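You operate a simulated robot arm through the tools that you are given. There is no shell and no other tool.

The job below is to be done with a simulated robot arm. You get a single attempt, and the scene is never put back.

Task
Move the black and orange coils from their chucks into the coil tray.
Fine: slide the guide bar back first and forward again at the end; the other coils stay in; leave START, STOP, RESET and the turns knob. Where these are worked on the way, their far stop is far enough and under half their travel is too little: guide bar.

It is judged by the outcome, as a careful person would: the job done as asked, and still so three seconds after it is handed in. It fails if anything else is knocked over, pushed out of place, dropped, spilled or broken.

Robot
A 6-joint arm with a two-finger gripper, fixed in place. Base frame: the origin is on the floor under the middle of its stand, x ahead of it, y to its left, z up; the work surface is at about z = 0.97. Lengths are in m, angles in degrees, forces in N, time in s.
It reaches about 1.572 m from its shoulder. Its first joint turns from -166.0 to 166.0 degrees. Payload 2.45 kg.
The TCP is the grasp point between the finger pads, 0.02 m short of the fingertips. In the tool frame z runs along the fingers and y along their closing line. The gripper opens to 0.14 m; its body begins 0.168 m behind the TCP.
Orientation is that of the tool frame in the base frame, as [roll, pitch, yaw] about the fixed x, y, z axes, in that order (R = Rz(yaw) Ry(pitch) Rx(roll)). With the fingers straight down and closing along the base's y, the tool's x points along the base's -x, its y along +y and its z along -z.

Tools
- The arm moves only by the tool play_rows. Its argument "steps" is one flat list of numbers, 7 for each row, row after row: the finger opening in m, from 0 to 0.14, then the shift along the tool's x, y, z in m, then the turn, a rotation vector about the tool's x, y, z in degrees. In form: [gripper, tx, ty, tz, rx, ry, rz, gripper, tx, ty, tz, rx, ry, rz, ...]. A call has 1 to 20 rows; each row is the pose to reach, as a shift and turn from the pose commanded when the call began, along the tool's axes at that moment. A row lasts 0.2 s, in which the tool goes at most 0.05 m and 8.6 degrees; a call with a longer step from one row to the next is refused whole, and so is a gripper value outside its range. Where a pose cannot be reached the arm comes as near as it can. A force on the tool above 70 N (or 10 N above the force at the start of the call, whichever is more), or a blocked arm, ends the call early, and 0.2 s more pass. Each finger travels about 0.045 m/s and halts on what it meets, pressing with about 38 N; the grip force reading is that of the motor and also rises with nothing between the fingers. The clock runs only during rows and for 0.2 s after the last one: add rows that repeat a pose to give the fingers time. It gives the time, the measured TCP pose, the force on the tool (base axes), the opening and the grip force at its end, in the units of the frame above (readings bear some noise), with the torque about the TCP (base axes, N m) and any sound that the robot's microphone picked up, and new pictures: "show" is both (left out), scene, wrist or none.
- Cameras (640 x 400 px; columns grow to the right, rows downward): "scene" is fixed at [0.0505, 0.5137, 1.7846]; the picture's right is [-0.50, -0.87, 0.00], its down [-0.51, 0.29, -0.81] and it looks along [0.70, -0.40, -0.58] (base axes); focal length 342 px, centre (320, 200). "wrist" rides on the gripper at [0.078, 0.011, -0.209] in the tool frame; the picture's right is [-0.14, 0.99, 0.00], its down [-0.92, -0.13, -0.37] and it looks along [-0.36, -0.05, 0.93] (tool axes); focal length 280 px, centre (320, 200). There is no depth. A picture from a camera that has moved, and an enlarged one, comes with that camera's place and axes in the base frame and with its lens. The place of the scene camera against the robot may be out by one fixed shift of up to 0.018 m in any direction.
- zoom(camera, box): a new picture of the part [left, top, right, bottom] of that camera's present view, enlarged. No time passes.
- close_job(): hands the job in; it is judged then, once.

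Places have to be worked out from the pictures, the camera data and where the tool is seen. Open the gripper and draw the arm clear of the work before you hand the job in, unless the task says otherwise.

The tools are called as a command line: name --argument value ..., lists and objects as JSON in quotes. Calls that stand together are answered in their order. play_rows: Moves the arm, as the interface text tells. Its arguments: {"type":"object","properties":{"steps":{"type":"array","items":{"type":"number"}},"show":{"type":"string","enum":["both","scene","wrist","none"]}},"required":["steps"]} The other tools are called the same way: zoom (camera, box) takes an enlarged picture of a part of a camera's view; close_job () hands the job in.

At the start:

```text
time_s: 0.0
position: [0.6895, 0.0568, 1.3955]
tcp_rot: [179.9, 0.0, -179.9]
ft_force: [0.3, 0.1, 0.5]
moment: [0.01, 0.03, 0.02]
grip_width: 0.1397
grasp_force: 0.1
```

scene: 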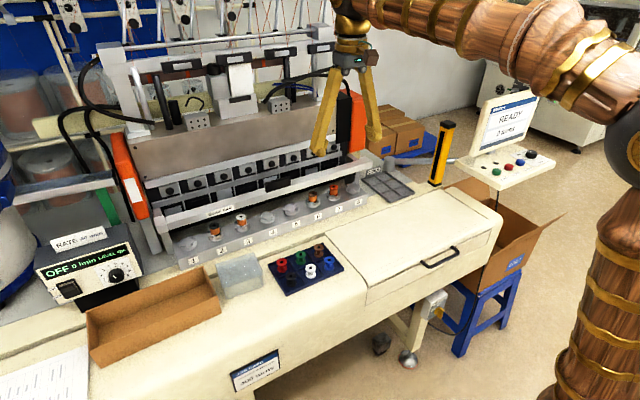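
wrist: 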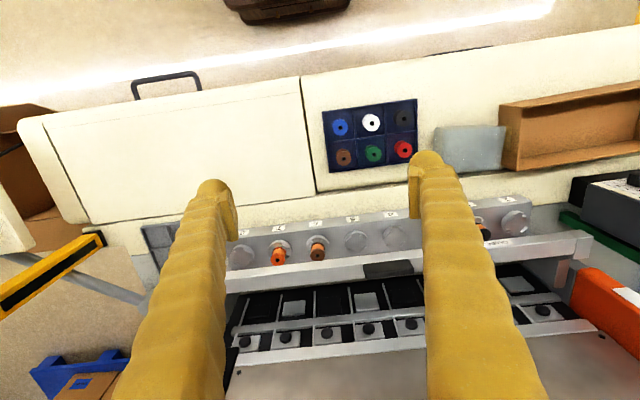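

I'll first look closely at the winder, the tray and the guide bar with enlarged views before moving.

zoom --camera "scene" --box '[160, 140, 400, 290]'

zoom --camera "wrist" --box '[120, 80, 640, 400]'

zoom --camera "scene" --box '[340, 60, 560, 210]'

```text
2.67 times, centred on (280, 215) of scene
camera zoom: at [0.0505, 0.5137, 1.7846], right [-0.5, -0.87, 0.0], down [-0.51, 0.29, -0.81], along [0.7, -0.4, -0.58], focal length 913 px, centre (427, 160)
```

zoom: 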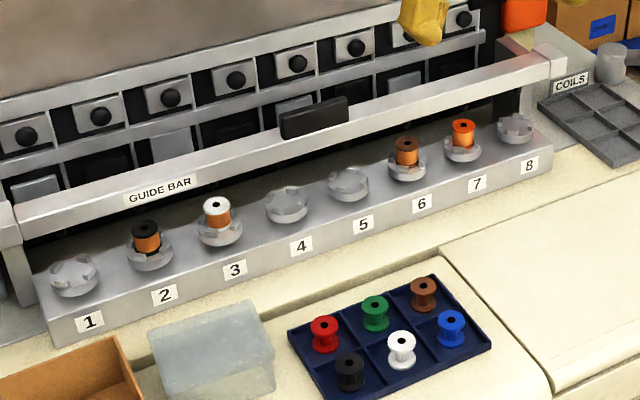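

```text
1.23 times, centred on (380, 240) of wrist
camera zoom: at [0.6103, 0.0675, 1.6054], right [0.14, 0.99, 0.0], down [0.92, -0.13, 0.37], along [0.36, -0.05, -0.93], focal length 345 px, centre (246, 151)
```

zoom: 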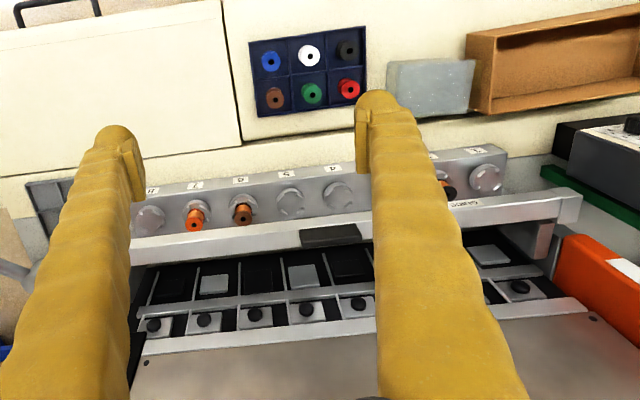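

```text
2.67 times, centred on (450, 135) of scene
camera zoom: at [0.0505, 0.5137, 1.7846], right [-0.5, -0.87, 0.0], down [-0.51, 0.29, -0.81], along [0.7, -0.4, -0.58], focal length 913 px, centre (-27, 373)
```

zoom: 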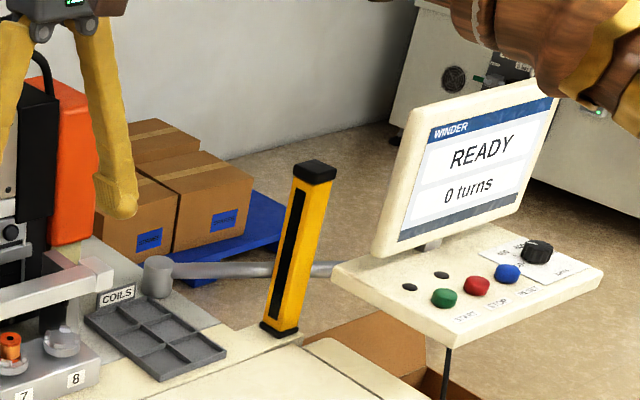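

The coils with copper wire sit in chucks 2 (black flange), 3 (white), 6 (brown) and 7 (orange). I judge the chuck row to be at x≈0.93, z≈1.05, with the guide bar handle near (0.96, 0.15, 1.14) and the coil tray near (0.96, -0.36). I'll back the arm off and tilt the wrist camera to look at the bar from the front.

play_rows --steps '[0.14, 0.04, 0, 0, 0, -5, 0, 0.14, 0.08, 0, 0, 0, -10, 0, 0.14, 0.12, 0, 0, 0, -15, 0, 0.14, 0.16, 0, 0, 0, -20, 0, 0.14, 0.2, 0, 0, 0, -25, 0, 0.14, 0.24, 0, 0, 0, -30, 0]' --show "both"

```text
time_s: 1.4
position: [0.4496, 0.0571, 1.3953]
tcp_rot: [179.9, 30.1, -179.9]
ft_force: [0.6, -0.7, 0.1]
moment: [-0.01, 0.02, -0.01]
grip_width: 0.1401
grasp_force: 0.1
camera wrist: at [0.2762, 0.0694, 1.5374], right [0.12, 0.99, 0.07], down [0.61, -0.13, 0.78], along [0.78, -0.05, -0.62], focal length 280 px, centre (320, 200)
```

scene: 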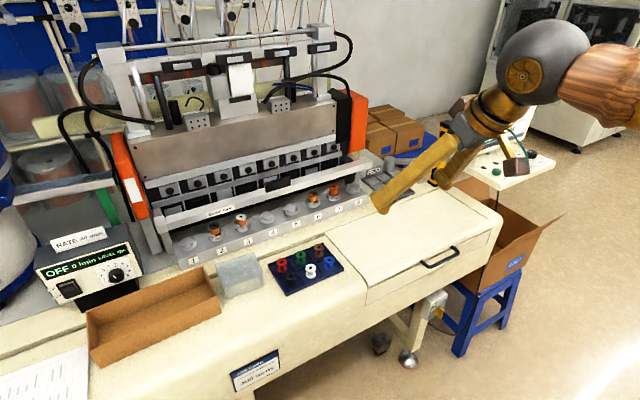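
wrist: 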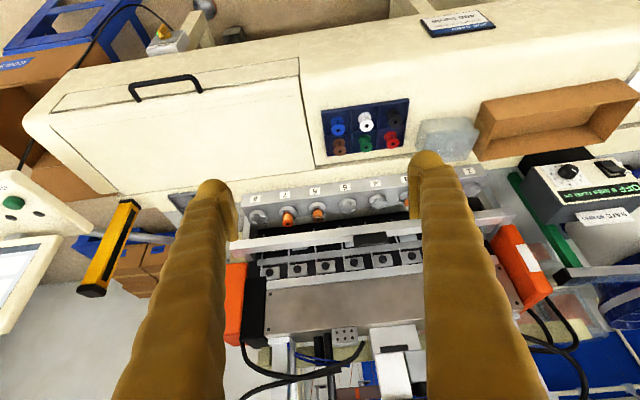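

The picture is upside down (its bottom is the machine's upper part). I'll enlarge the bar region in both cameras.

zoom --camera "wrist" --box '[220, 160, 540, 360]'

zoom --camera "scene" --box '[230, 130, 420, 250]'

zoom --camera "scene" --box '[100, 130, 290, 270]'

```text
2.00 times, centred on (380, 260) of wrist
camera zoom: at [0.2762, 0.0694, 1.5374], right [0.12, 0.99, 0.07], down [0.61, -0.13, 0.78], along [0.78, -0.05, -0.62], focal length 561 px, centre (200, 80)
```

zoom: 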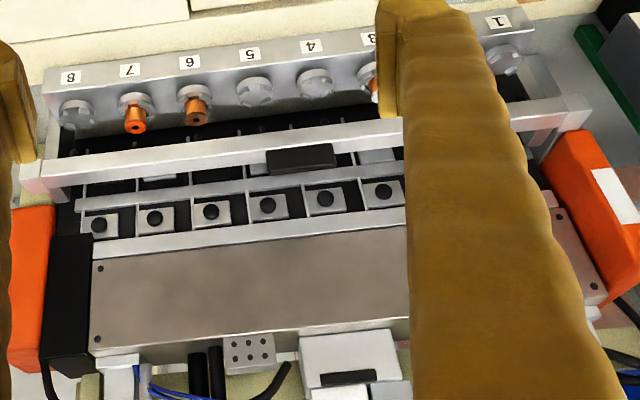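

```text
3.33 times, centred on (325, 190) of scene
camera zoom: at [0.0505, 0.5137, 1.7846], right [-0.5, -0.87, 0.0], down [-0.51, 0.29, -0.81], along [0.7, -0.4, -0.58], focal length 1142 px, centre (303, 233)
```

zoom: 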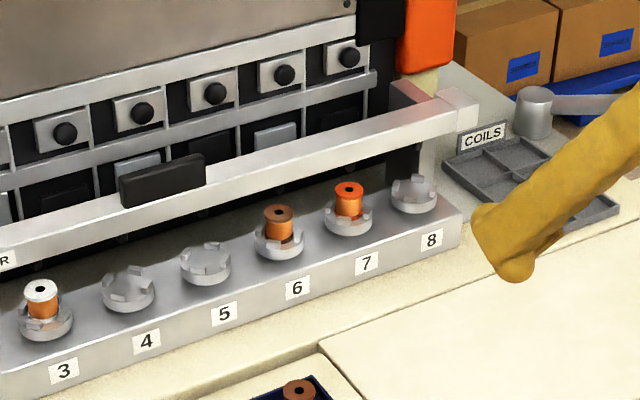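

```text
2.86 times, centred on (195, 200) of scene
camera zoom: at [0.0505, 0.5137, 1.7846], right [-0.5, -0.87, 0.0], down [-0.51, 0.29, -0.81], along [0.7, -0.4, -0.58], focal length 979 px, centre (677, 200)
```

zoom: 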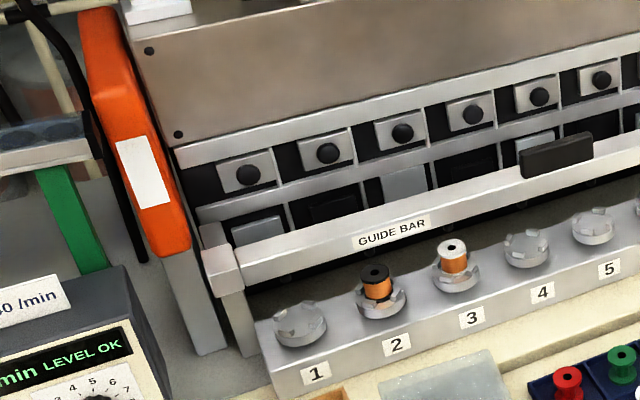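

By triangulating the two wrist views I get the bar handle at about (0.946, 0.151, 1.157), the orange coil top near (0.96, -0.08, 1.06), the knob units near x≈1.12 and the plate at x≈1.175. Next I'll set the tool vertical and move nearer and lower in front of the bar to measure it better.

play_rows --steps '[0.14, -0.0246, 0.0116, 0.0323, 0, 3.75, 0, 0.14, -0.0492, 0.0232, 0.0646, 0, 7.5, 0, 0.14, -0.0738, 0.0348, 0.0969, 0, 11.25, 0, 0.14, -0.0984, 0.0464, 0.1292, 0, 15, 0, 0.14, -0.123, 0.058, 0.1615, 0, 18.75, 0, 0.14, -0.1476, 0.0696, 0.1938, 0, 22.5, 0, 0.14, -0.1722, 0.0812, 0.2261, 0, 26.25, 0, 0.14, -0.197, 0.093, 0.258, 0, 30, 0]' --show "both"

```text
time_s: 3.2
position: [0.7462, 0.1534, 1.2702]
tcp_rot: [179.9, 0.1, 180.0]
ft_force: [0.2, -0.2, 1.2]
moment: [0.02, -0.11, -0.01]
grip_width: 0.1403
grasp_force: 0.0
camera wrist: at [0.6671, 0.1644, 1.4805], right [0.14, 0.99, 0.0], down [0.92, -0.13, 0.37], along [0.37, -0.05, -0.93], focal length 280 px, centre (320, 200)
```

scene: 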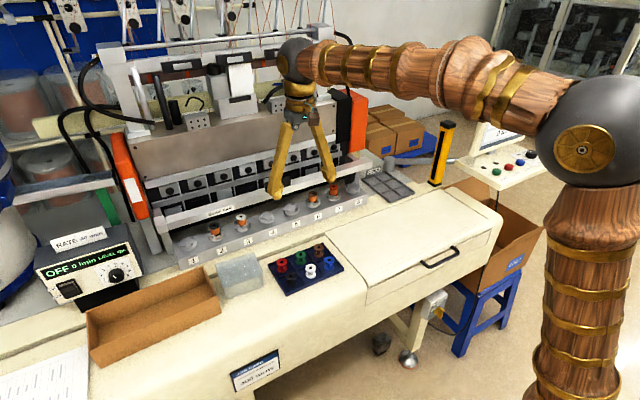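
wrist: 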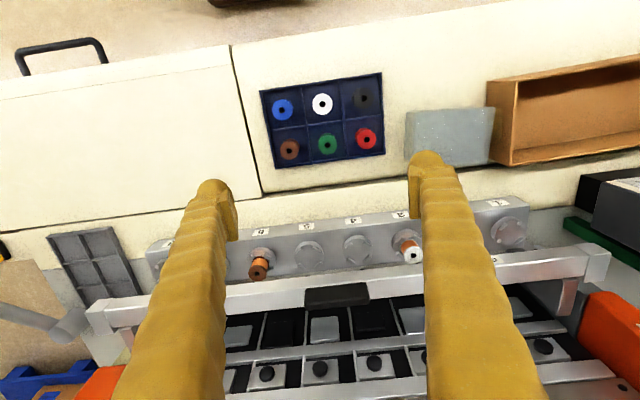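

zoom --camera "wrist" --box '[220, 200, 440, 390]'

zoom --camera "wrist" --box '[0, 210, 240, 370]'

zoom --camera "wrist" --box '[440, 190, 640, 330]'

```text
2.11 times, centred on (330, 295) of wrist
camera zoom: at [0.6671, 0.1644, 1.4805], right [0.14, 0.99, 0.0], down [0.92, -0.13, 0.37], along [0.37, -0.05, -0.93], focal length 590 px, centre (299, 0)
```

zoom: 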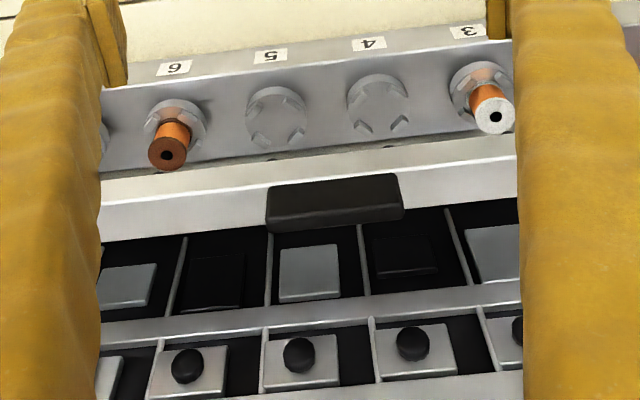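

```text
2.50 times, centred on (120, 290) of wrist
camera zoom: at [0.6671, 0.1644, 1.4805], right [0.14, 0.99, 0.0], down [0.92, -0.13, 0.37], along [0.37, -0.05, -0.93], focal length 701 px, centre (820, -25)
```

zoom: 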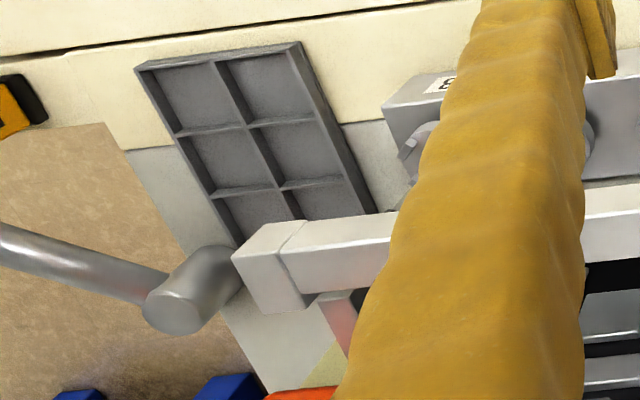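

```text
2.86 times, centred on (540, 260) of wrist
camera zoom: at [0.6671, 0.1644, 1.4805], right [0.14, 0.99, 0.0], down [0.92, -0.13, 0.37], along [0.37, -0.05, -0.93], focal length 801 px, centre (-309, 29)
```

zoom: 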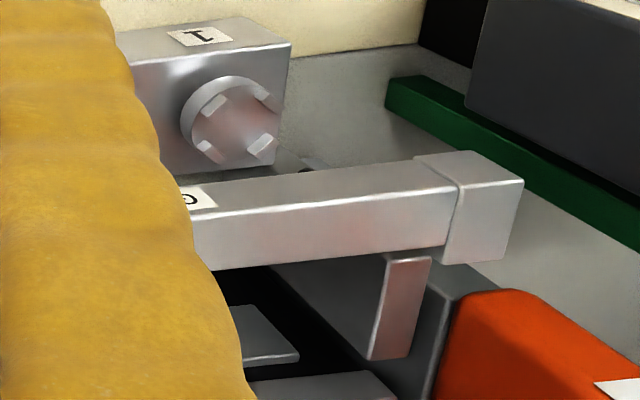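

The bar's top sits near z≈1.145 with front face x≈0.93, and the handle block lies on top at y≈0.15. In front of it are only the empty chucks 4 and 5. I'll close the fingers and lower them just in front of the bar, at x≈0.86.

play_rows --steps '[0, -0.03, 0, 0, 0, 0, 0, 0, -0.06, 0, 0, 0, 0, 0, 0, -0.09, 0, 0, 0, 0, 0, 0, -0.11, -0.003, 0, 0, 0, 0, 0, -0.11, -0.003, 0, 0, 0, 0, 0, -0.11, -0.003, 0, 0, 0, 0, 0, -0.11, -0.003, 0, 0, 0, 0, 0, -0.11, -0.003, 0.04, 0, 0, 0, 0, -0.11, -0.003, 0.08, 0, 0, 0, 0, -0.11, -0.003, 0.11, 0, 0, 0, 0, -0.11, -0.003, 0.135, 0, 0, 0]' --show "both"

```text
time_s: 5.6
position: [0.8569, 0.1483, 1.1354]
tcp_rot: [-180.0, 0.0, 179.9]
ft_force: [0.5, -0.6, -0.6]
moment: [-0.02, -0.01, 0.01]
grip_width: 0.0002
grasp_force: 29.1
camera wrist: at [0.7795, 0.1589, 1.3453], right [0.14, 0.99, 0.0], down [0.92, -0.13, 0.37], along [0.37, -0.05, -0.93], focal length 280 px, centre (320, 200)
```

scene: 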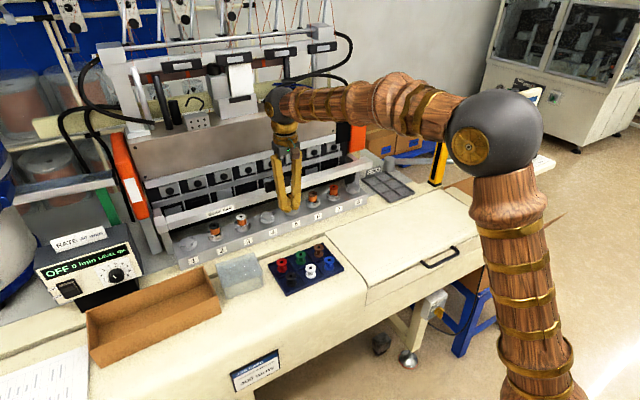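
wrist: 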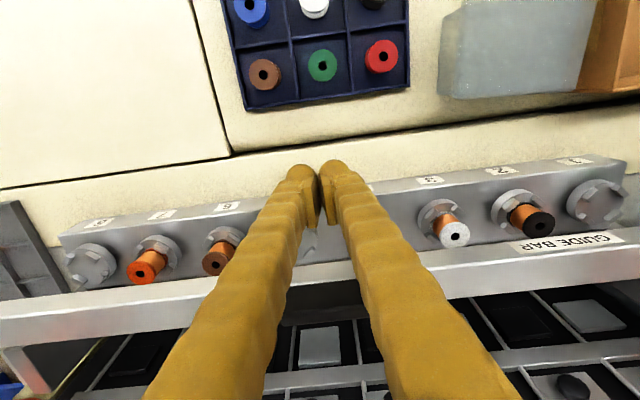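

All four coils are visible now. I put the orange one at about (0.95, -0.079), the black one at about (0.95, 0.375), with tops near z≈1.07. The closed fingers are in front of the bar, so I'll push it back in +x in small steps.

play_rows --steps '[0, -0.02, 0, 0, 0, 0, 0, 0, -0.04, 0, 0, 0, 0, 0, 0, -0.055, 0, 0, 0, 0, 0, 0, -0.07, 0, 0, 0, 0, 0, 0, -0.085, 0, 0, 0, 0, 0, 0, -0.1, 0, 0, 0, 0, 0]' --show "both"

```text
time_s: 7.0
position: [0.9583, 0.1458, 1.1339]
tcp_rot: [-180.0, -0.1, -180.0]
ft_force: [0.5, 0.8, 0.2]
moment: [-0.01, 0.0, 0.01]
grip_width: 0.0
grasp_force: 29.3
camera wrist: at [0.8793, 0.1566, 1.3436], right [0.14, 0.99, 0.0], down [0.92, -0.13, 0.37], along [0.37, -0.05, -0.93], focal length 280 px, centre (320, 200)
```

scene: 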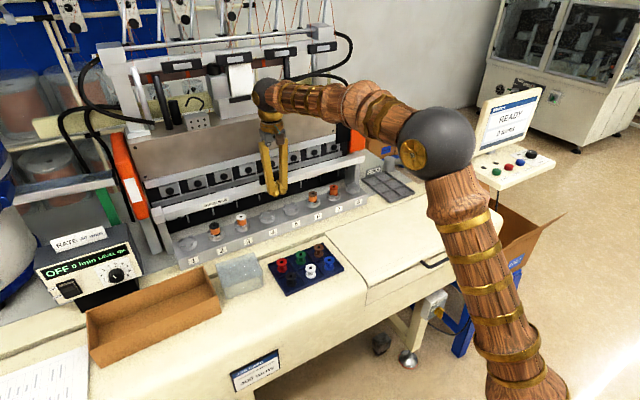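
wrist: 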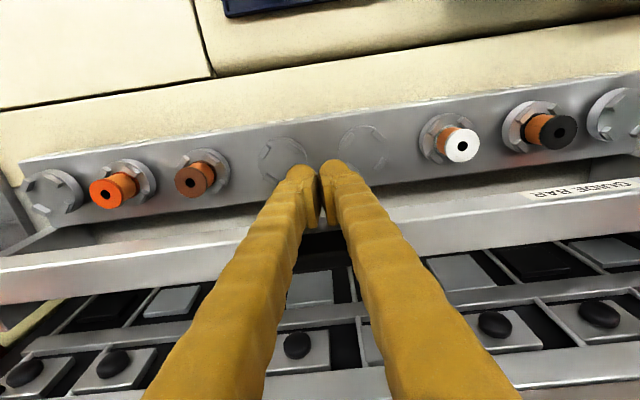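

The bar seems to have moved back with very little resistance. I'll check with enlarged views.

zoom --camera "scene" --box '[130, 130, 400, 280]'

zoom --camera "wrist" --box '[200, 120, 460, 290]'

zoom --camera "scene" --box '[320, 130, 420, 200]'

```text
2.37 times, centred on (265, 205) of scene
camera zoom: at [0.0505, 0.5137, 1.7846], right [-0.5, -0.87, 0.0], down [-0.51, 0.29, -0.81], along [0.7, -0.4, -0.58], focal length 812 px, centre (450, 188)
```

zoom: 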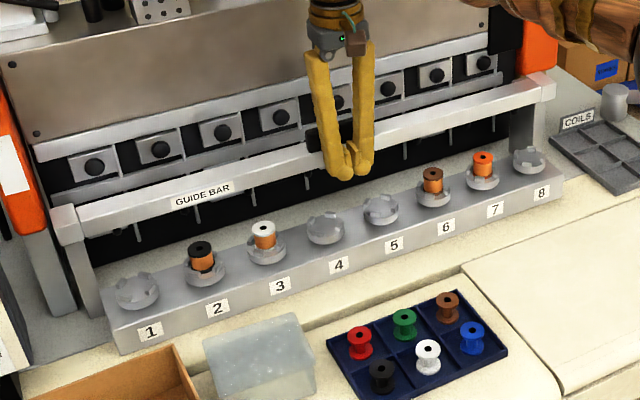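

```text
2.35 times, centred on (330, 205) of wrist
camera zoom: at [0.8793, 0.1566, 1.3436], right [0.14, 0.99, 0.0], down [0.92, -0.13, 0.37], along [0.37, -0.05, -0.93], focal length 660 px, centre (296, 188)
```

zoom: 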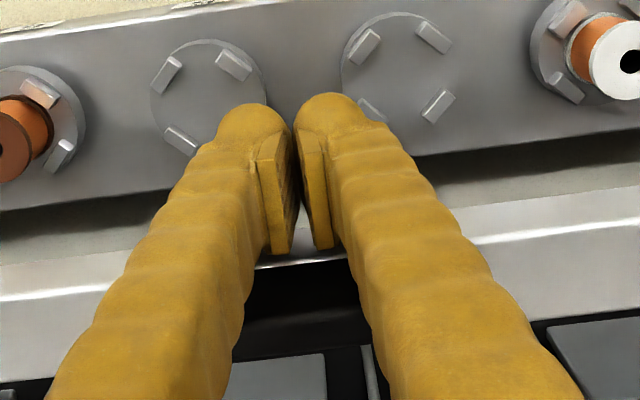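

```text
5.71 times, centred on (370, 165) of scene
camera zoom: at [0.0505, 0.5137, 1.7846], right [-0.5, -0.87, 0.0], down [-0.51, 0.29, -0.81], along [0.7, -0.4, -0.58], focal length 1957 px, centre (34, 400)
```

zoom: 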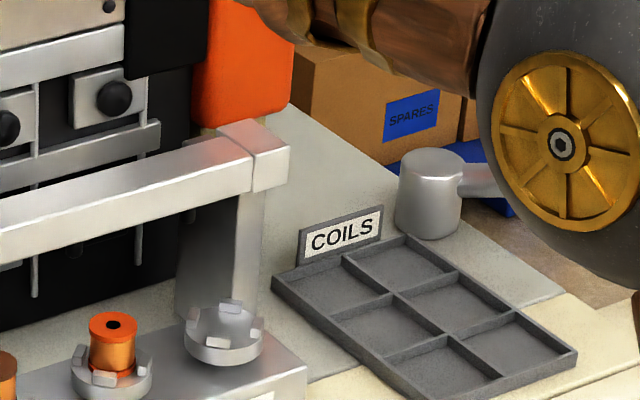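

The bar is sliding (the end rail is now covered further). I'll keep pushing gently until it meets its stop.

play_rows --steps '[0, -0.012, 0, 0, 0, 0, 0, 0, -0.024, 0, 0, 0, 0, 0, 0, -0.036, 0, 0, 0, 0, 0, 0, -0.048, 0, 0, 0, 0, 0]' --show "both"

```text
time_s: 8.1
position: [1.0006, 0.1457, 1.1355]
tcp_rot: [179.9, -0.6, 179.9]
ft_force: [-15.6, -0.4, 4.0]
moment: [-0.04, 0.08, 0.01]
grip_width: 0.0061
grasp_force: 29.5
stopped in row 4: the force on the tool passed its limit at 75 N (the readings are from after the stop); the commanded pose is now the measured one
camera wrist: at [0.9244, 0.157, 1.3461], right [0.14, 0.99, 0.0], down [0.92, -0.13, 0.36], along [0.36, -0.05, -0.93], focal length 280 px, centre (320, 200)
```

scene: 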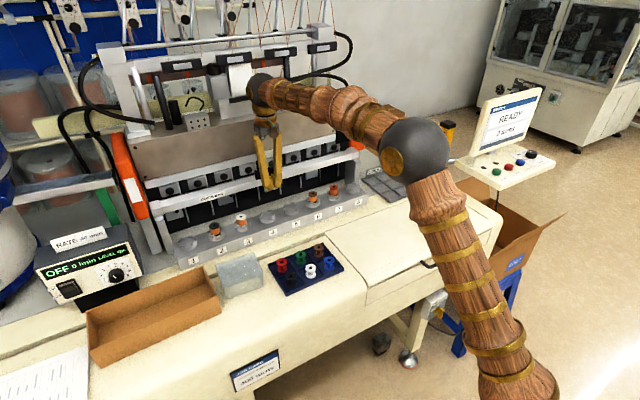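
wrist: 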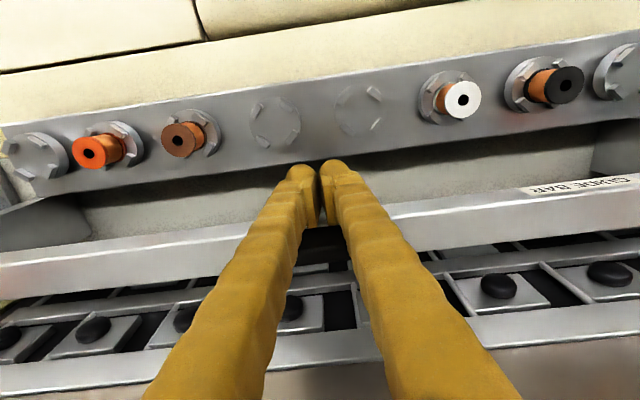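

The bar reached its far stop (75 N reaction at TCP x≈1.00) after a long slide. I'll retreat, rise, open partly and hover above the orange coil in chuck 7 to refine its position.

play_rows --steps '[0, 0.02, 0, 0, 0, -0.3, 0, 0, 0.04, 0, 0, 0, -0.6, 0, 0.03, 0.05, 0, -0.04, 0, -0.6, 0, 0.07, 0.05, 0, -0.08, 0, -0.6, 0, 0.07, 0.05, -0.045, -0.1, 0, -0.6, 0, 0.07, 0.05, -0.09, -0.1, 0, -0.6, 0, 0.07, 0.05, -0.135, -0.1, 0, -0.6, 0, 0.07, 0.05, -0.18, -0.1, 0, -0.6, 0, 0.07, 0.05, -0.225, -0.1, 0, -0.6, 0, 0.07, 0.05, -0.225, -0.06, 0, -0.6, 0]' --show "both"

```text
time_s: 10.3
position: [0.9531, -0.0765, 1.1964]
tcp_rot: [179.9, 0.1, -179.9]
ft_force: [0.2, 0.5, 0.9]
moment: [-0.01, -0.01, 0.0]
grip_width: 0.07
grasp_force: 0.0
camera wrist: at [0.8739, -0.0666, 1.4051], right [0.14, 0.99, 0.0], down [0.92, -0.13, 0.37], along [0.37, -0.05, -0.93], focal length 280 px, centre (320, 200)
```

scene: 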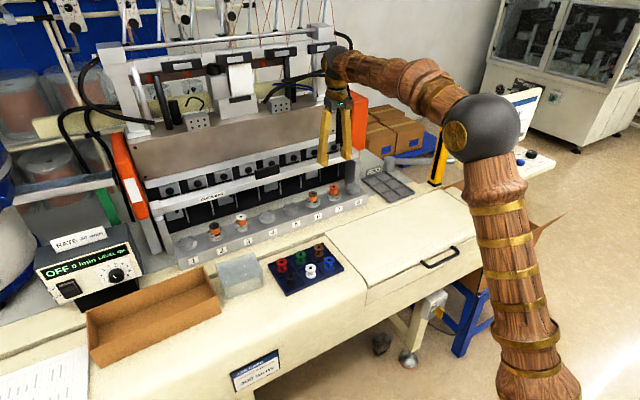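
wrist: 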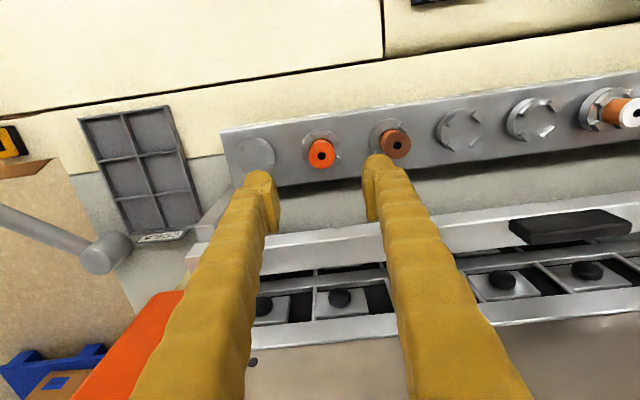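

zoom --camera "wrist" --box '[240, 110, 440, 235]'

zoom --camera "wrist" --box '[60, 90, 260, 290]'

zoom --camera "scene" --box '[290, 140, 430, 228]'

```text
3.20 times, centred on (340, 172) of wrist
camera zoom: at [0.8739, -0.0666, 1.4051], right [0.14, 0.99, 0.0], down [0.92, -0.13, 0.37], along [0.37, -0.05, -0.93], focal length 897 px, centre (256, 288)
```

zoom: 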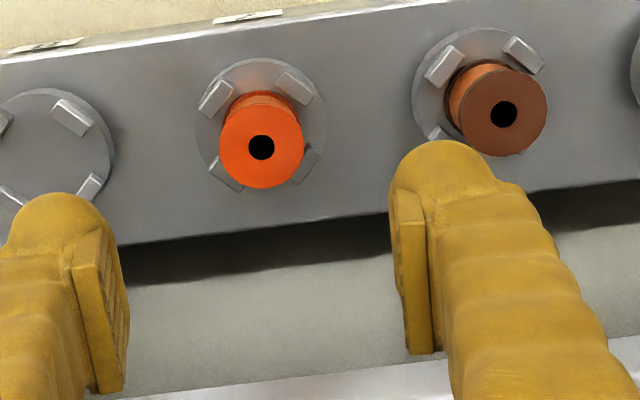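

```text
2.00 times, centred on (160, 190) of wrist
camera zoom: at [0.8739, -0.0666, 1.4051], right [0.14, 0.99, 0.0], down [0.92, -0.13, 0.37], along [0.37, -0.05, -0.93], focal length 561 px, centre (640, 220)
```

zoom: 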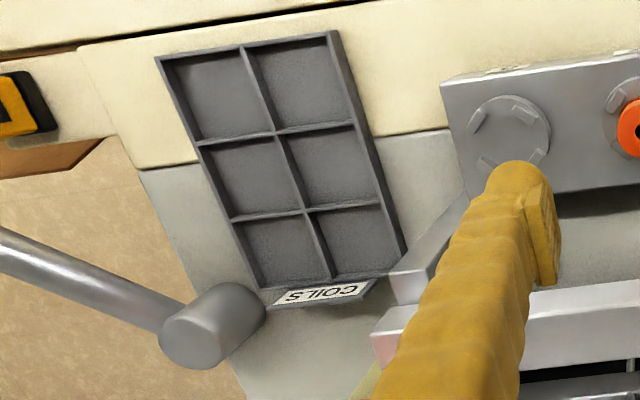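

```text
4.55 times, centred on (360, 184) of scene
camera zoom: at [0.0505, 0.5137, 1.7846], right [-0.5, -0.87, 0.0], down [-0.51, 0.29, -0.81], along [0.7, -0.4, -0.58], focal length 1557 px, centre (138, 273)
```

zoom: 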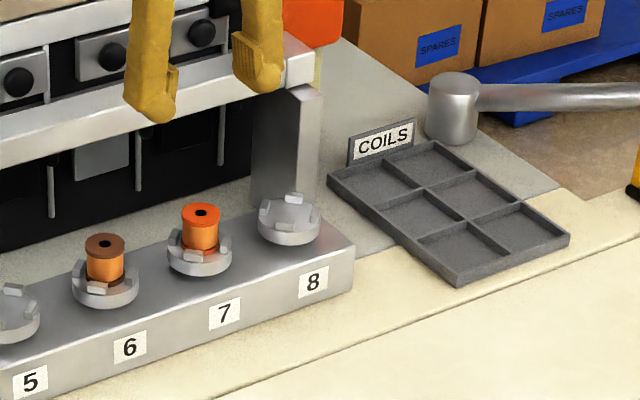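

Hovering over chuck 7, I place the orange coil's axis at about (0.9485, -0.0745), its top at z≈1.069 and flange ~0.032 wide. The jaw tops are near z≈1.045. I'll narrow the opening to 0.052 to stay clear of the brown coil and lower until the tips are just above the jaws.

play_rows --steps '[0.052, 0.0045, 0.002, 0, 0, 0, 0, 0.052, 0.0045, 0.002, 0.03, 0, 0, 0, 0.052, 0.0045, 0.002, 0.06, 0, 0, 0, 0.052, 0.0045, 0.002, 0.085, 0, 0, 0, 0.052, 0.0045, 0.002, 0.1, 0, 0, 0, 0.052, 0.0045, 0.002, 0.11, 0, 0, 0]' --show "both"

```text
time_s: 11.7
position: [0.9468, -0.0765, 1.0855]
tcp_rot: [179.9, 0.0, -179.9]
ft_force: [1.2, 0.3, 0.6]
moment: [0.0, 0.01, -0.01]
grip_width: 0.052
grasp_force: 0.1
camera wrist: at [0.8677, -0.0653, 1.2947], right [0.14, 0.99, 0.0], down [0.92, -0.13, 0.37], along [0.37, -0.05, -0.93], focal length 280 px, centre (320, 200)
```

scene: 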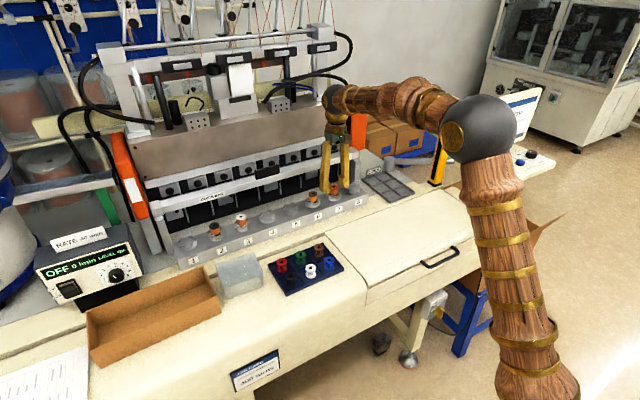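
wrist: 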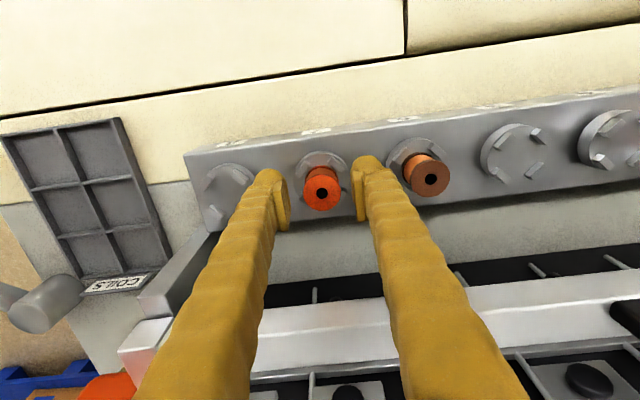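

zoom --camera "wrist" --box '[240, 120, 440, 245]'

zoom --camera "scene" --box '[290, 150, 390, 220]'

```text
3.20 times, centred on (340, 182) of wrist
camera zoom: at [0.8677, -0.0653, 1.2947], right [0.14, 0.99, 0.0], down [0.92, -0.13, 0.37], along [0.37, -0.05, -0.93], focal length 897 px, centre (256, 256)
```

zoom: 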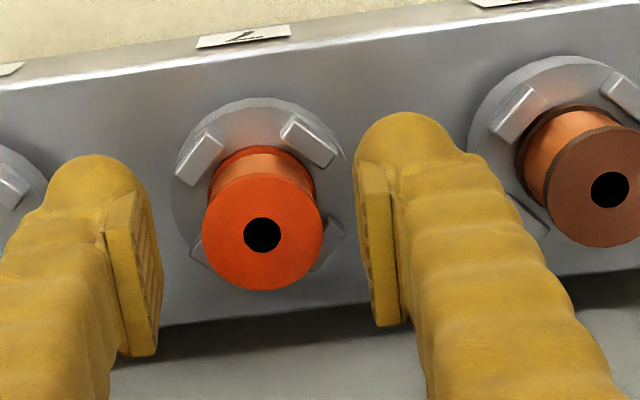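

```text
5.71 times, centred on (340, 185) of scene
camera zoom: at [0.0505, 0.5137, 1.7846], right [-0.5, -0.87, 0.0], down [-0.51, 0.29, -0.81], along [0.7, -0.4, -0.58], focal length 1957 px, centre (206, 286)
```

zoom: 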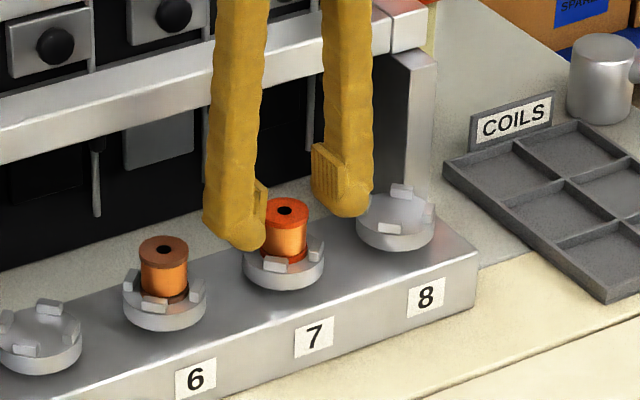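

The coil top centre reads (0.950, -0.075, 1.068), so I'm about 3 mm short in x. I'll correct this, lower to z≈1.069 (tips still above the jaws) and close on the flange.

play_rows --steps '[0.052, -0.003, 0.001, 0.008, 0, 0, 0, 0.052, -0.003, 0.001, 0.0165, 0, 0, 0, 0.03, -0.003, 0.001, 0.0165, 0, 0, 0, 0.02, -0.003, 0.001, 0.0165, 0, 0, 0, 0.01, -0.003, 0.001, 0.0165, 0, 0, 0, 0.01, -0.003, 0.001, 0.0165, 0, 0, 0]' --show "both"

```text
time_s: 13.1
position: [0.9504, -0.0742, 1.071]
tcp_rot: [180.0, 0.2, -180.0]
ft_force: [-0.6, 0.8, -0.6]
moment: [-0.03, 0.02, -0.01]
grip_width: 0.0288
grasp_force: 38.2
camera wrist: at [0.8701, -0.0638, 1.2802], right [0.14, 0.99, 0.0], down [0.92, -0.13, 0.37], along [0.37, -0.05, -0.93], focal length 280 px, centre (320, 200)
```

scene: 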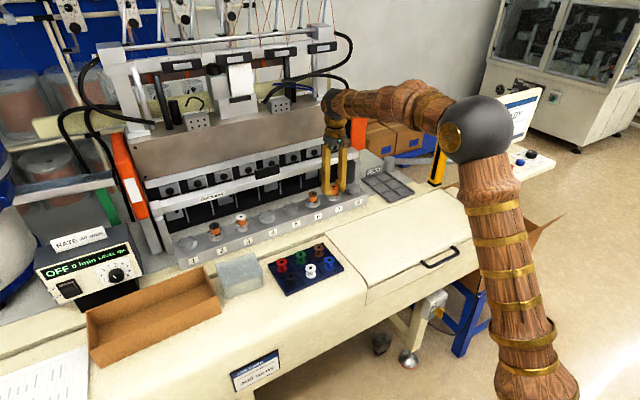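
wrist: 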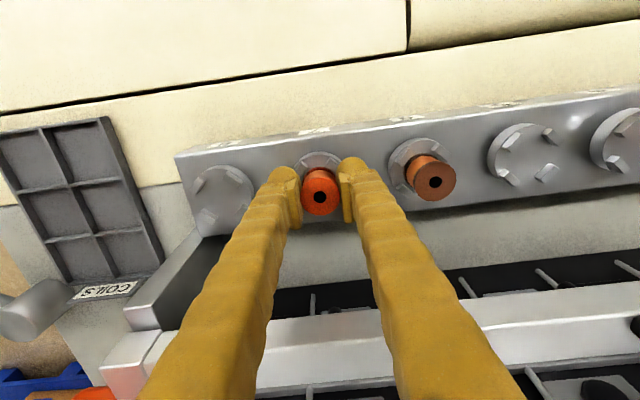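

The fingers halted at 0.029 m with 38 N, so the orange coil is held. I'll lift it straight up slowly and check.

play_rows --steps '[0.01, 0, 0, -0.008, 0, 0, 0, 0.01, 0, 0, -0.016, 0, 0, 0, 0.01, 0, 0, -0.03, 0, 0, 0, 0.01, 0, 0, -0.05, 0, 0, 0, 0.01, 0, 0, -0.07, 0, 0, 0, 0.01, 0, 0, -0.09, 0, 0, 0]' --show "both"

```text
time_s: 14.5
position: [0.9505, -0.0775, 1.162]
tcp_rot: [-180.0, 0.1, -180.0]
ft_force: [0.1, 0.4, -0.2]
moment: [0.01, 0.03, 0.01]
grip_width: 0.0285
grasp_force: 38.3
camera wrist: at [0.8711, -0.0662, 1.3719], right [0.14, 0.99, 0.0], down [0.92, -0.13, 0.37], along [0.37, -0.05, -0.93], focal length 280 px, centre (320, 200)
```

scene: 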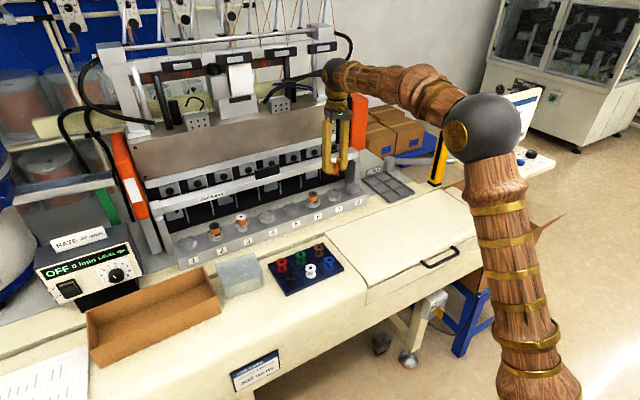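
wrist: 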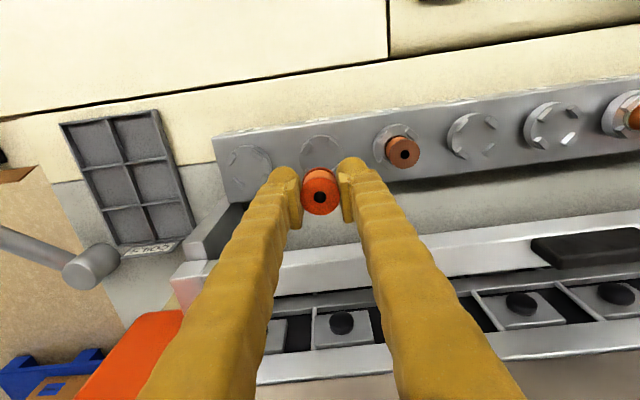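

zoom --camera "scene" --box '[290, 130, 390, 215]'

zoom --camera "wrist" --box '[250, 130, 390, 240]'

zoom --camera "wrist" --box '[40, 90, 240, 290]'

```text
4.71 times, centred on (340, 172) of scene
camera zoom: at [0.0505, 0.5137, 1.7846], right [-0.5, -0.87, 0.0], down [-0.51, 0.29, -0.81], along [0.7, -0.4, -0.58], focal length 1612 px, centre (226, 329)
```

zoom: 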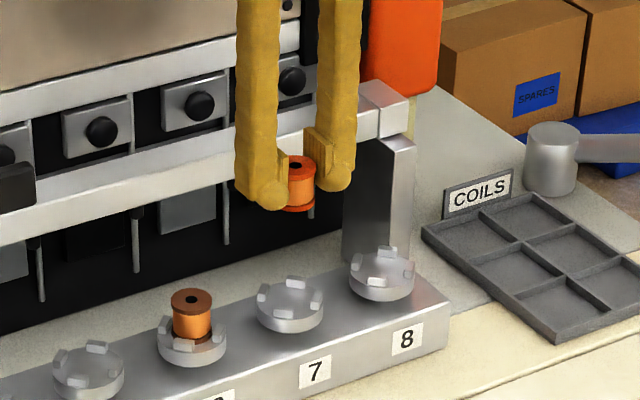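

```text
3.64 times, centred on (320, 185) of wrist
camera zoom: at [0.8711, -0.0662, 1.3719], right [0.14, 0.99, 0.0], down [0.92, -0.13, 0.37], along [0.37, -0.05, -0.93], focal length 1020 px, centre (320, 254)
```

zoom: 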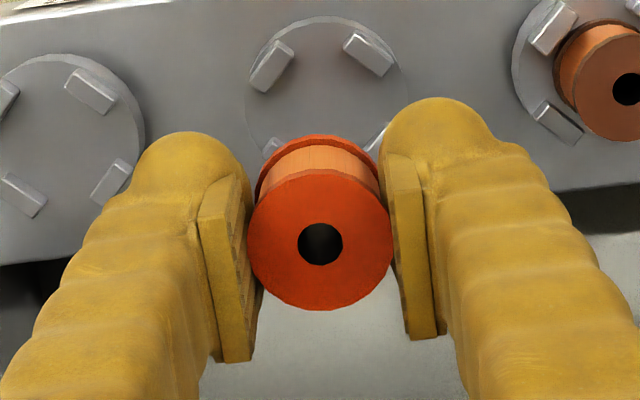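

```text
2.00 times, centred on (140, 190) of wrist
camera zoom: at [0.8711, -0.0662, 1.3719], right [0.14, 0.99, 0.0], down [0.92, -0.13, 0.37], along [0.37, -0.05, -0.93], focal length 561 px, centre (680, 220)
```

zoom: 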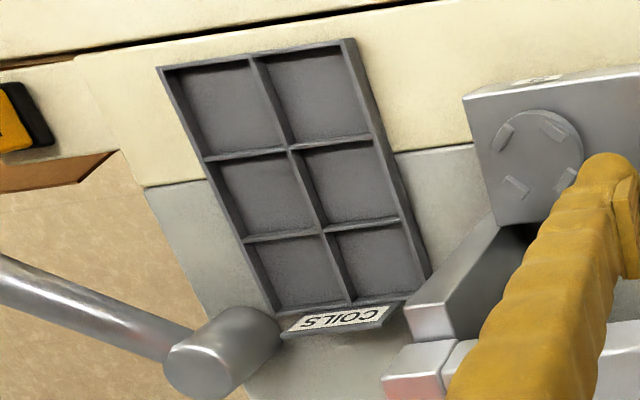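

The orange coil is held upright, with its bottom about 0.039 below the TCP. The tray spans x≈0.865–1.05 and y≈-0.285 to -0.417, so I aim for the middle row, right cell at (0.958, -0.384). I'll rise to z≈1.25 to clear the rail and bar, then move across.

play_rows --steps '[0.01, 0, 0, -0.045, 0, 0, 0, 0.01, 0, 0, -0.088, 0, 0, 0, 0.01, 0, -0.04, -0.088, 0, 0, 0, 0.01, 0, -0.08, -0.088, 0, 0, 0, 0.01, 0, -0.12, -0.088, 0, 0, 0, 0.01, 0, -0.16, -0.088, 0, 0, 0, 0.01, 0, -0.2, -0.088, 0, 0, 0, 0.01, -0.003, -0.24, -0.088, 0, 0, 0, 0.01, -0.006, -0.28, -0.088, 0, 0, 0, 0.01, -0.0075, -0.3065, -0.075, 0, 0, 0, 0.01, -0.0075, -0.3065, -0.04, 0, 0, 0, 0.01, -0.0075, -0.3065, 0.0, 0, 0, 0, 0.01, -0.0075, -0.3065, 0.03, 0, 0, 0]' --show "both"

```text
time_s: 17.3
position: [0.9591, -0.3839, 1.1296]
tcp_rot: [180.0, 0.1, 179.9]
ft_force: [-0.4, 0.2, 0.4]
moment: [0.01, -0.01, -0.02]
grip_width: 0.0286
grasp_force: 37.8
camera wrist: at [0.8795, -0.3725, 1.3388], right [0.14, 0.99, 0.0], down [0.92, -0.13, 0.37], along [0.37, -0.05, -0.93], focal length 280 px, centre (320, 200)
```

scene: 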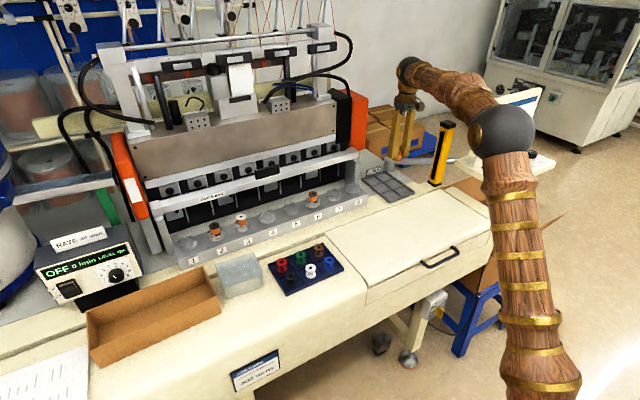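
wrist: 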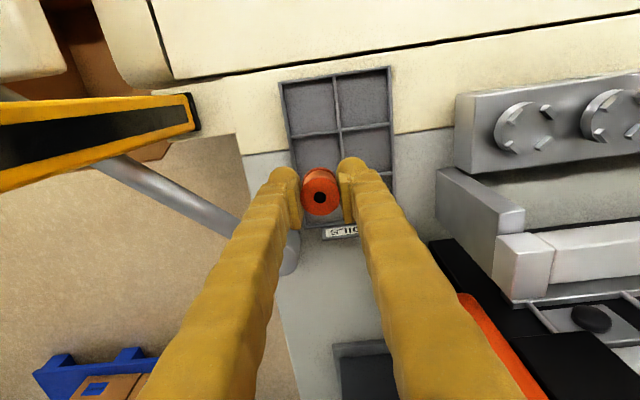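

The coil is centred over the cell (centre ≈ (0.961, -0.383)). The yellow post stands near (0.88, -0.525), leaving more than 6 cm of clearance to the gripper. I'll lower to just above the walls and check.

play_rows --steps '[0.01, -0.001, 0, 0.03, 0, 0, 0, 0.01, -0.001, 0, 0.06, 0, 0, 0, 0.01, -0.001, 0, 0.08, 0, 0, 0, 0.01, -0.001, 0, 0.095, 0, 0, 0]' --show "both"

zoom --camera "scene" --box '[340, 130, 460, 215]'

zoom --camera "wrist" --box '[220, 60, 440, 260]'

```text
time_s: 18.3
position: [0.9603, -0.382, 1.036]
tcp_rot: [180.0, 0.1, 180.0]
ft_force: [0.1, -0.2, -0.3]
moment: [0.01, -0.04, 0.03]
grip_width: 0.0285
grasp_force: 37.8
camera wrist: at [0.8816, -0.3716, 1.2447], right [0.14, 0.99, 0.0], down [0.92, -0.13, 0.37], along [0.37, -0.05, -0.93], focal length 280 px, centre (320, 200)
```

scene: 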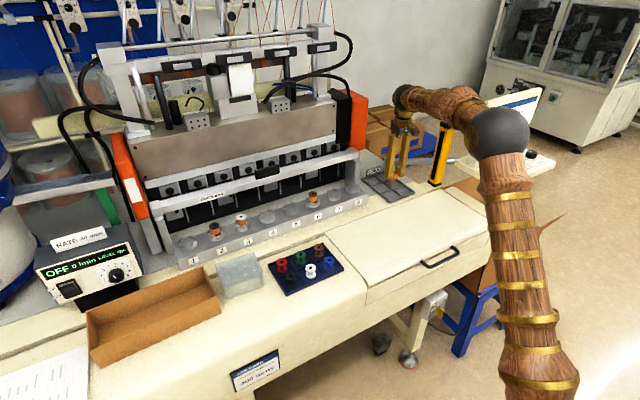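
wrist: 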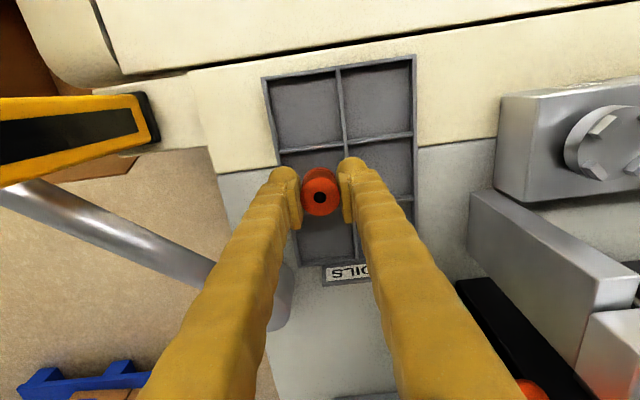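

```text
4.71 times, centred on (400, 172) of scene
camera zoom: at [0.0505, 0.5137, 1.7846], right [-0.5, -0.87, 0.0], down [-0.51, 0.29, -0.81], along [0.7, -0.4, -0.58], focal length 1612 px, centre (-56, 329)
```

zoom: 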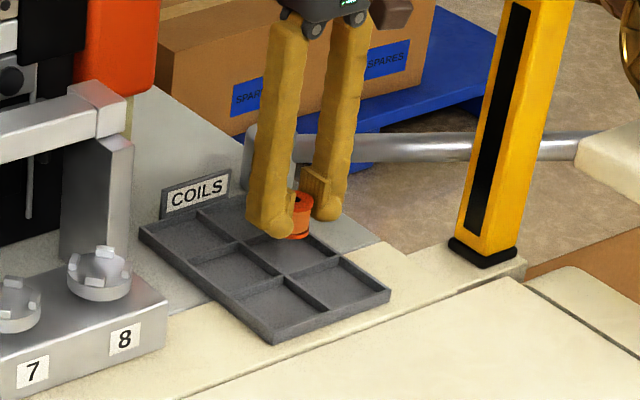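

```text
2.00 times, centred on (330, 160) of wrist
camera zoom: at [0.8816, -0.3716, 1.2447], right [0.14, 0.99, 0.0], down [0.92, -0.13, 0.37], along [0.37, -0.05, -0.93], focal length 561 px, centre (300, 280)
```

zoom: 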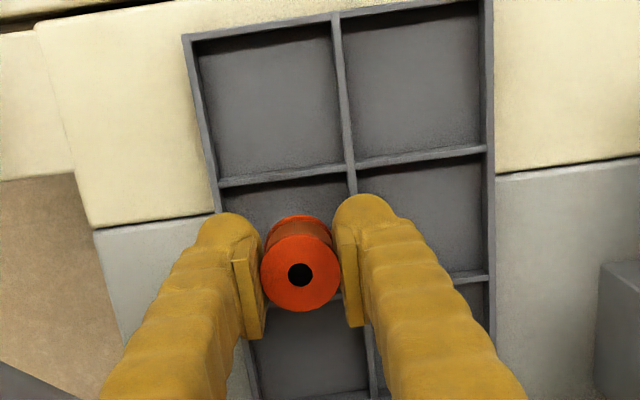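

The coil is centred in the cell with about 2 cm to go. I'll lower in small steps and watch the vertical force for contact.

play_rows --steps '[0.01, -0.001, 0, 0.008, 0, 0, 0, 0.01, -0.001, 0, 0.015, 0, 0, 0]' --show "none"

zoom --camera "scene" --box '[360, 150, 430, 210]'

```text
time_s: 18.9
position: [0.9627, -0.3831, 1.0185]
tcp_rot: [-179.9, 0.1, -180.0]
ft_force: [-0.3, 0.6, -0.3]
moment: [-0.01, 0.01, 0.01]
grip_width: 0.0286
grasp_force: 38.2
```

```text
6.67 times, centred on (395, 180) of scene
camera zoom: at [0.0505, 0.5137, 1.7846], right [-0.5, -0.87, 0.0], down [-0.51, 0.29, -0.81], along [0.7, -0.4, -0.58], focal length 2284 px, centre (-180, 333)
```

zoom: 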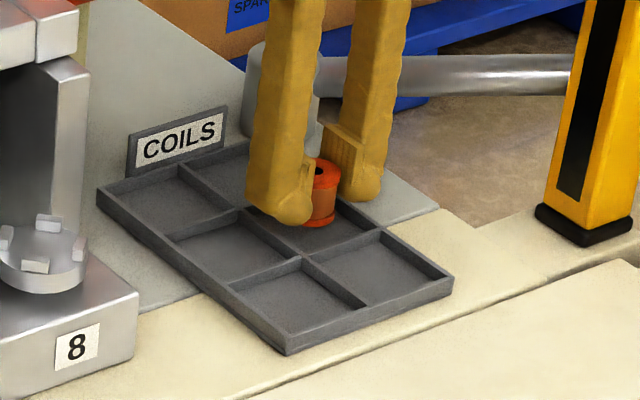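

No contact yet; the coil bottom looks very near the cell floor. I'll step down a few millimetres at a time.

play_rows --steps '[0.01, 0, 0, 0.003, 0, 0, 0, 0.01, 0, 0, 0.003, 0, 0, 0]' --show "none"

```text
time_s: 19.5
position: [0.961, -0.3825, 1.0158]
tcp_rot: [-180.0, 0.1, -180.0]
ft_force: [-0.2, 0.9, -0.6]
moment: [-0.03, 0.01, 0.02]
grip_width: 0.0284
grasp_force: 37.6
```

play_rows --steps '[0.01, 0, 0, 0.003, 0, 0, 0, 0.01, 0, 0, 0.003, 0, 0, 0]' --show "none"

zoom --camera "scene" --box '[375, 160, 415, 195]'

zoom --camera "wrist" --box '[260, 130, 380, 230]'

```text
time_s: 20.1
position: [0.9623, -0.3825, 1.0122]
tcp_rot: [180.0, 0.1, 180.0]
ft_force: [-0.2, -0.1, -1.0]
moment: [-0.02, 0.02, 0.01]
grip_width: 0.0287
grasp_force: 37.8
```

```text
11.43 times, centred on (395, 178) of scene
camera zoom: at [0.0505, 0.5137, 1.7846], right [-0.5, -0.87, 0.0], down [-0.51, 0.29, -0.81], along [0.7, -0.4, -0.58], focal length 3915 px, centre (-537, 457)
```

zoom: 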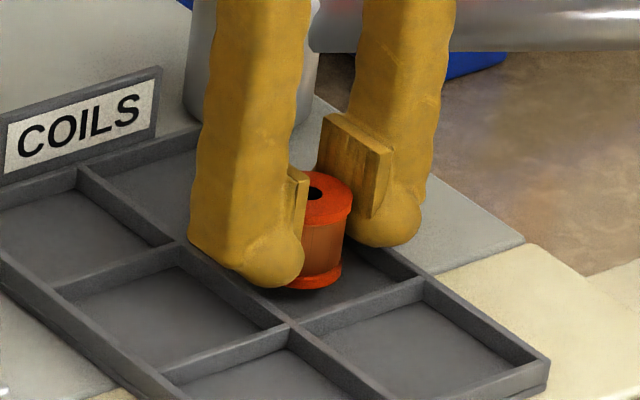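

```text
4.00 times, centred on (320, 180) of wrist
camera zoom: at [0.8826, -0.372, 1.2219], right [0.14, 0.99, 0.0], down [0.92, -0.13, 0.37], along [0.37, -0.05, -0.93], focal length 1122 px, centre (320, 280)
```

zoom: 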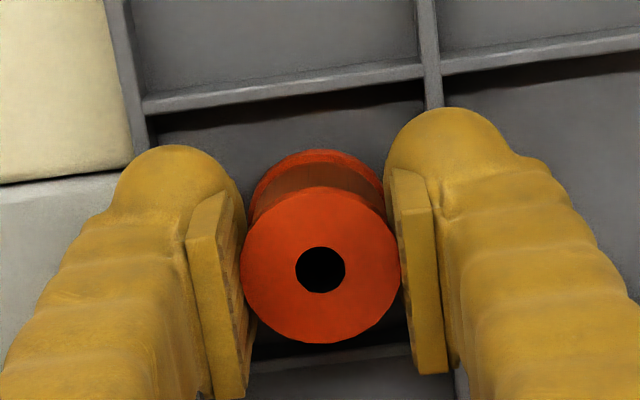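

Still no force. There is a thin shadow under the coil, so I'll step down a bit more.

play_rows --steps '[0.01, 0, 0, 0.002, 0, 0, 0, 0.01, 0, 0, 0.002, 0, 0, 0]' --show "none"

```text
time_s: 20.7
position: [0.9627, -0.3824, 1.0107]
tcp_rot: [-179.9, 0.2, 180.0]
ft_force: [-0.1, -0.2, -0.6]
moment: [0.03, -0.03, -0.02]
grip_width: 0.0287
grasp_force: 38.3
```

play_rows --steps '[0.01, 0, 0, 0.002, 0, 0, 0, 0.01, 0, 0, 0.002, 0, 0, 0]' --show "none"

zoom --camera "scene" --box '[375, 160, 415, 195]'

```text
time_s: 21.3
position: [0.9614, -0.3823, 1.0085]
tcp_rot: [180.0, 0.1, -179.9]
ft_force: [0.0, -0.1, 0.6]
moment: [0.03, -0.02, 0.01]
grip_width: 0.0286
grasp_force: 37.7
```

```text
11.43 times, centred on (395, 178) of scene
camera zoom: at [0.0505, 0.5137, 1.7846], right [-0.5, -0.87, 0.0], down [-0.51, 0.29, -0.81], along [0.7, -0.4, -0.58], focal length 3915 px, centre (-537, 457)
```

zoom: 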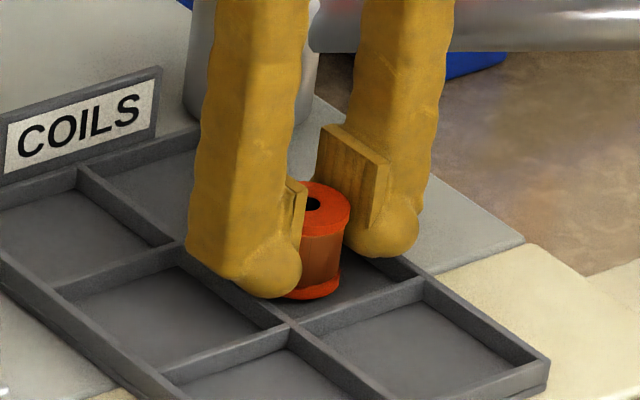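

Still free. I'll continue with 2 mm steps.

play_rows --steps '[0.01, 0, 0, 0.002, 0, 0, 0, 0.01, 0, 0, 0.002, 0, 0, 0]' --show "none"

```text
time_s: 21.9
position: [0.9613, -0.3819, 1.0073]
tcp_rot: [-180.0, 0.2, 180.0]
ft_force: [-0.6, -1.5, -0.8]
moment: [0.03, -0.01, -0.01]
grip_width: 0.0284
grasp_force: 37.4
```

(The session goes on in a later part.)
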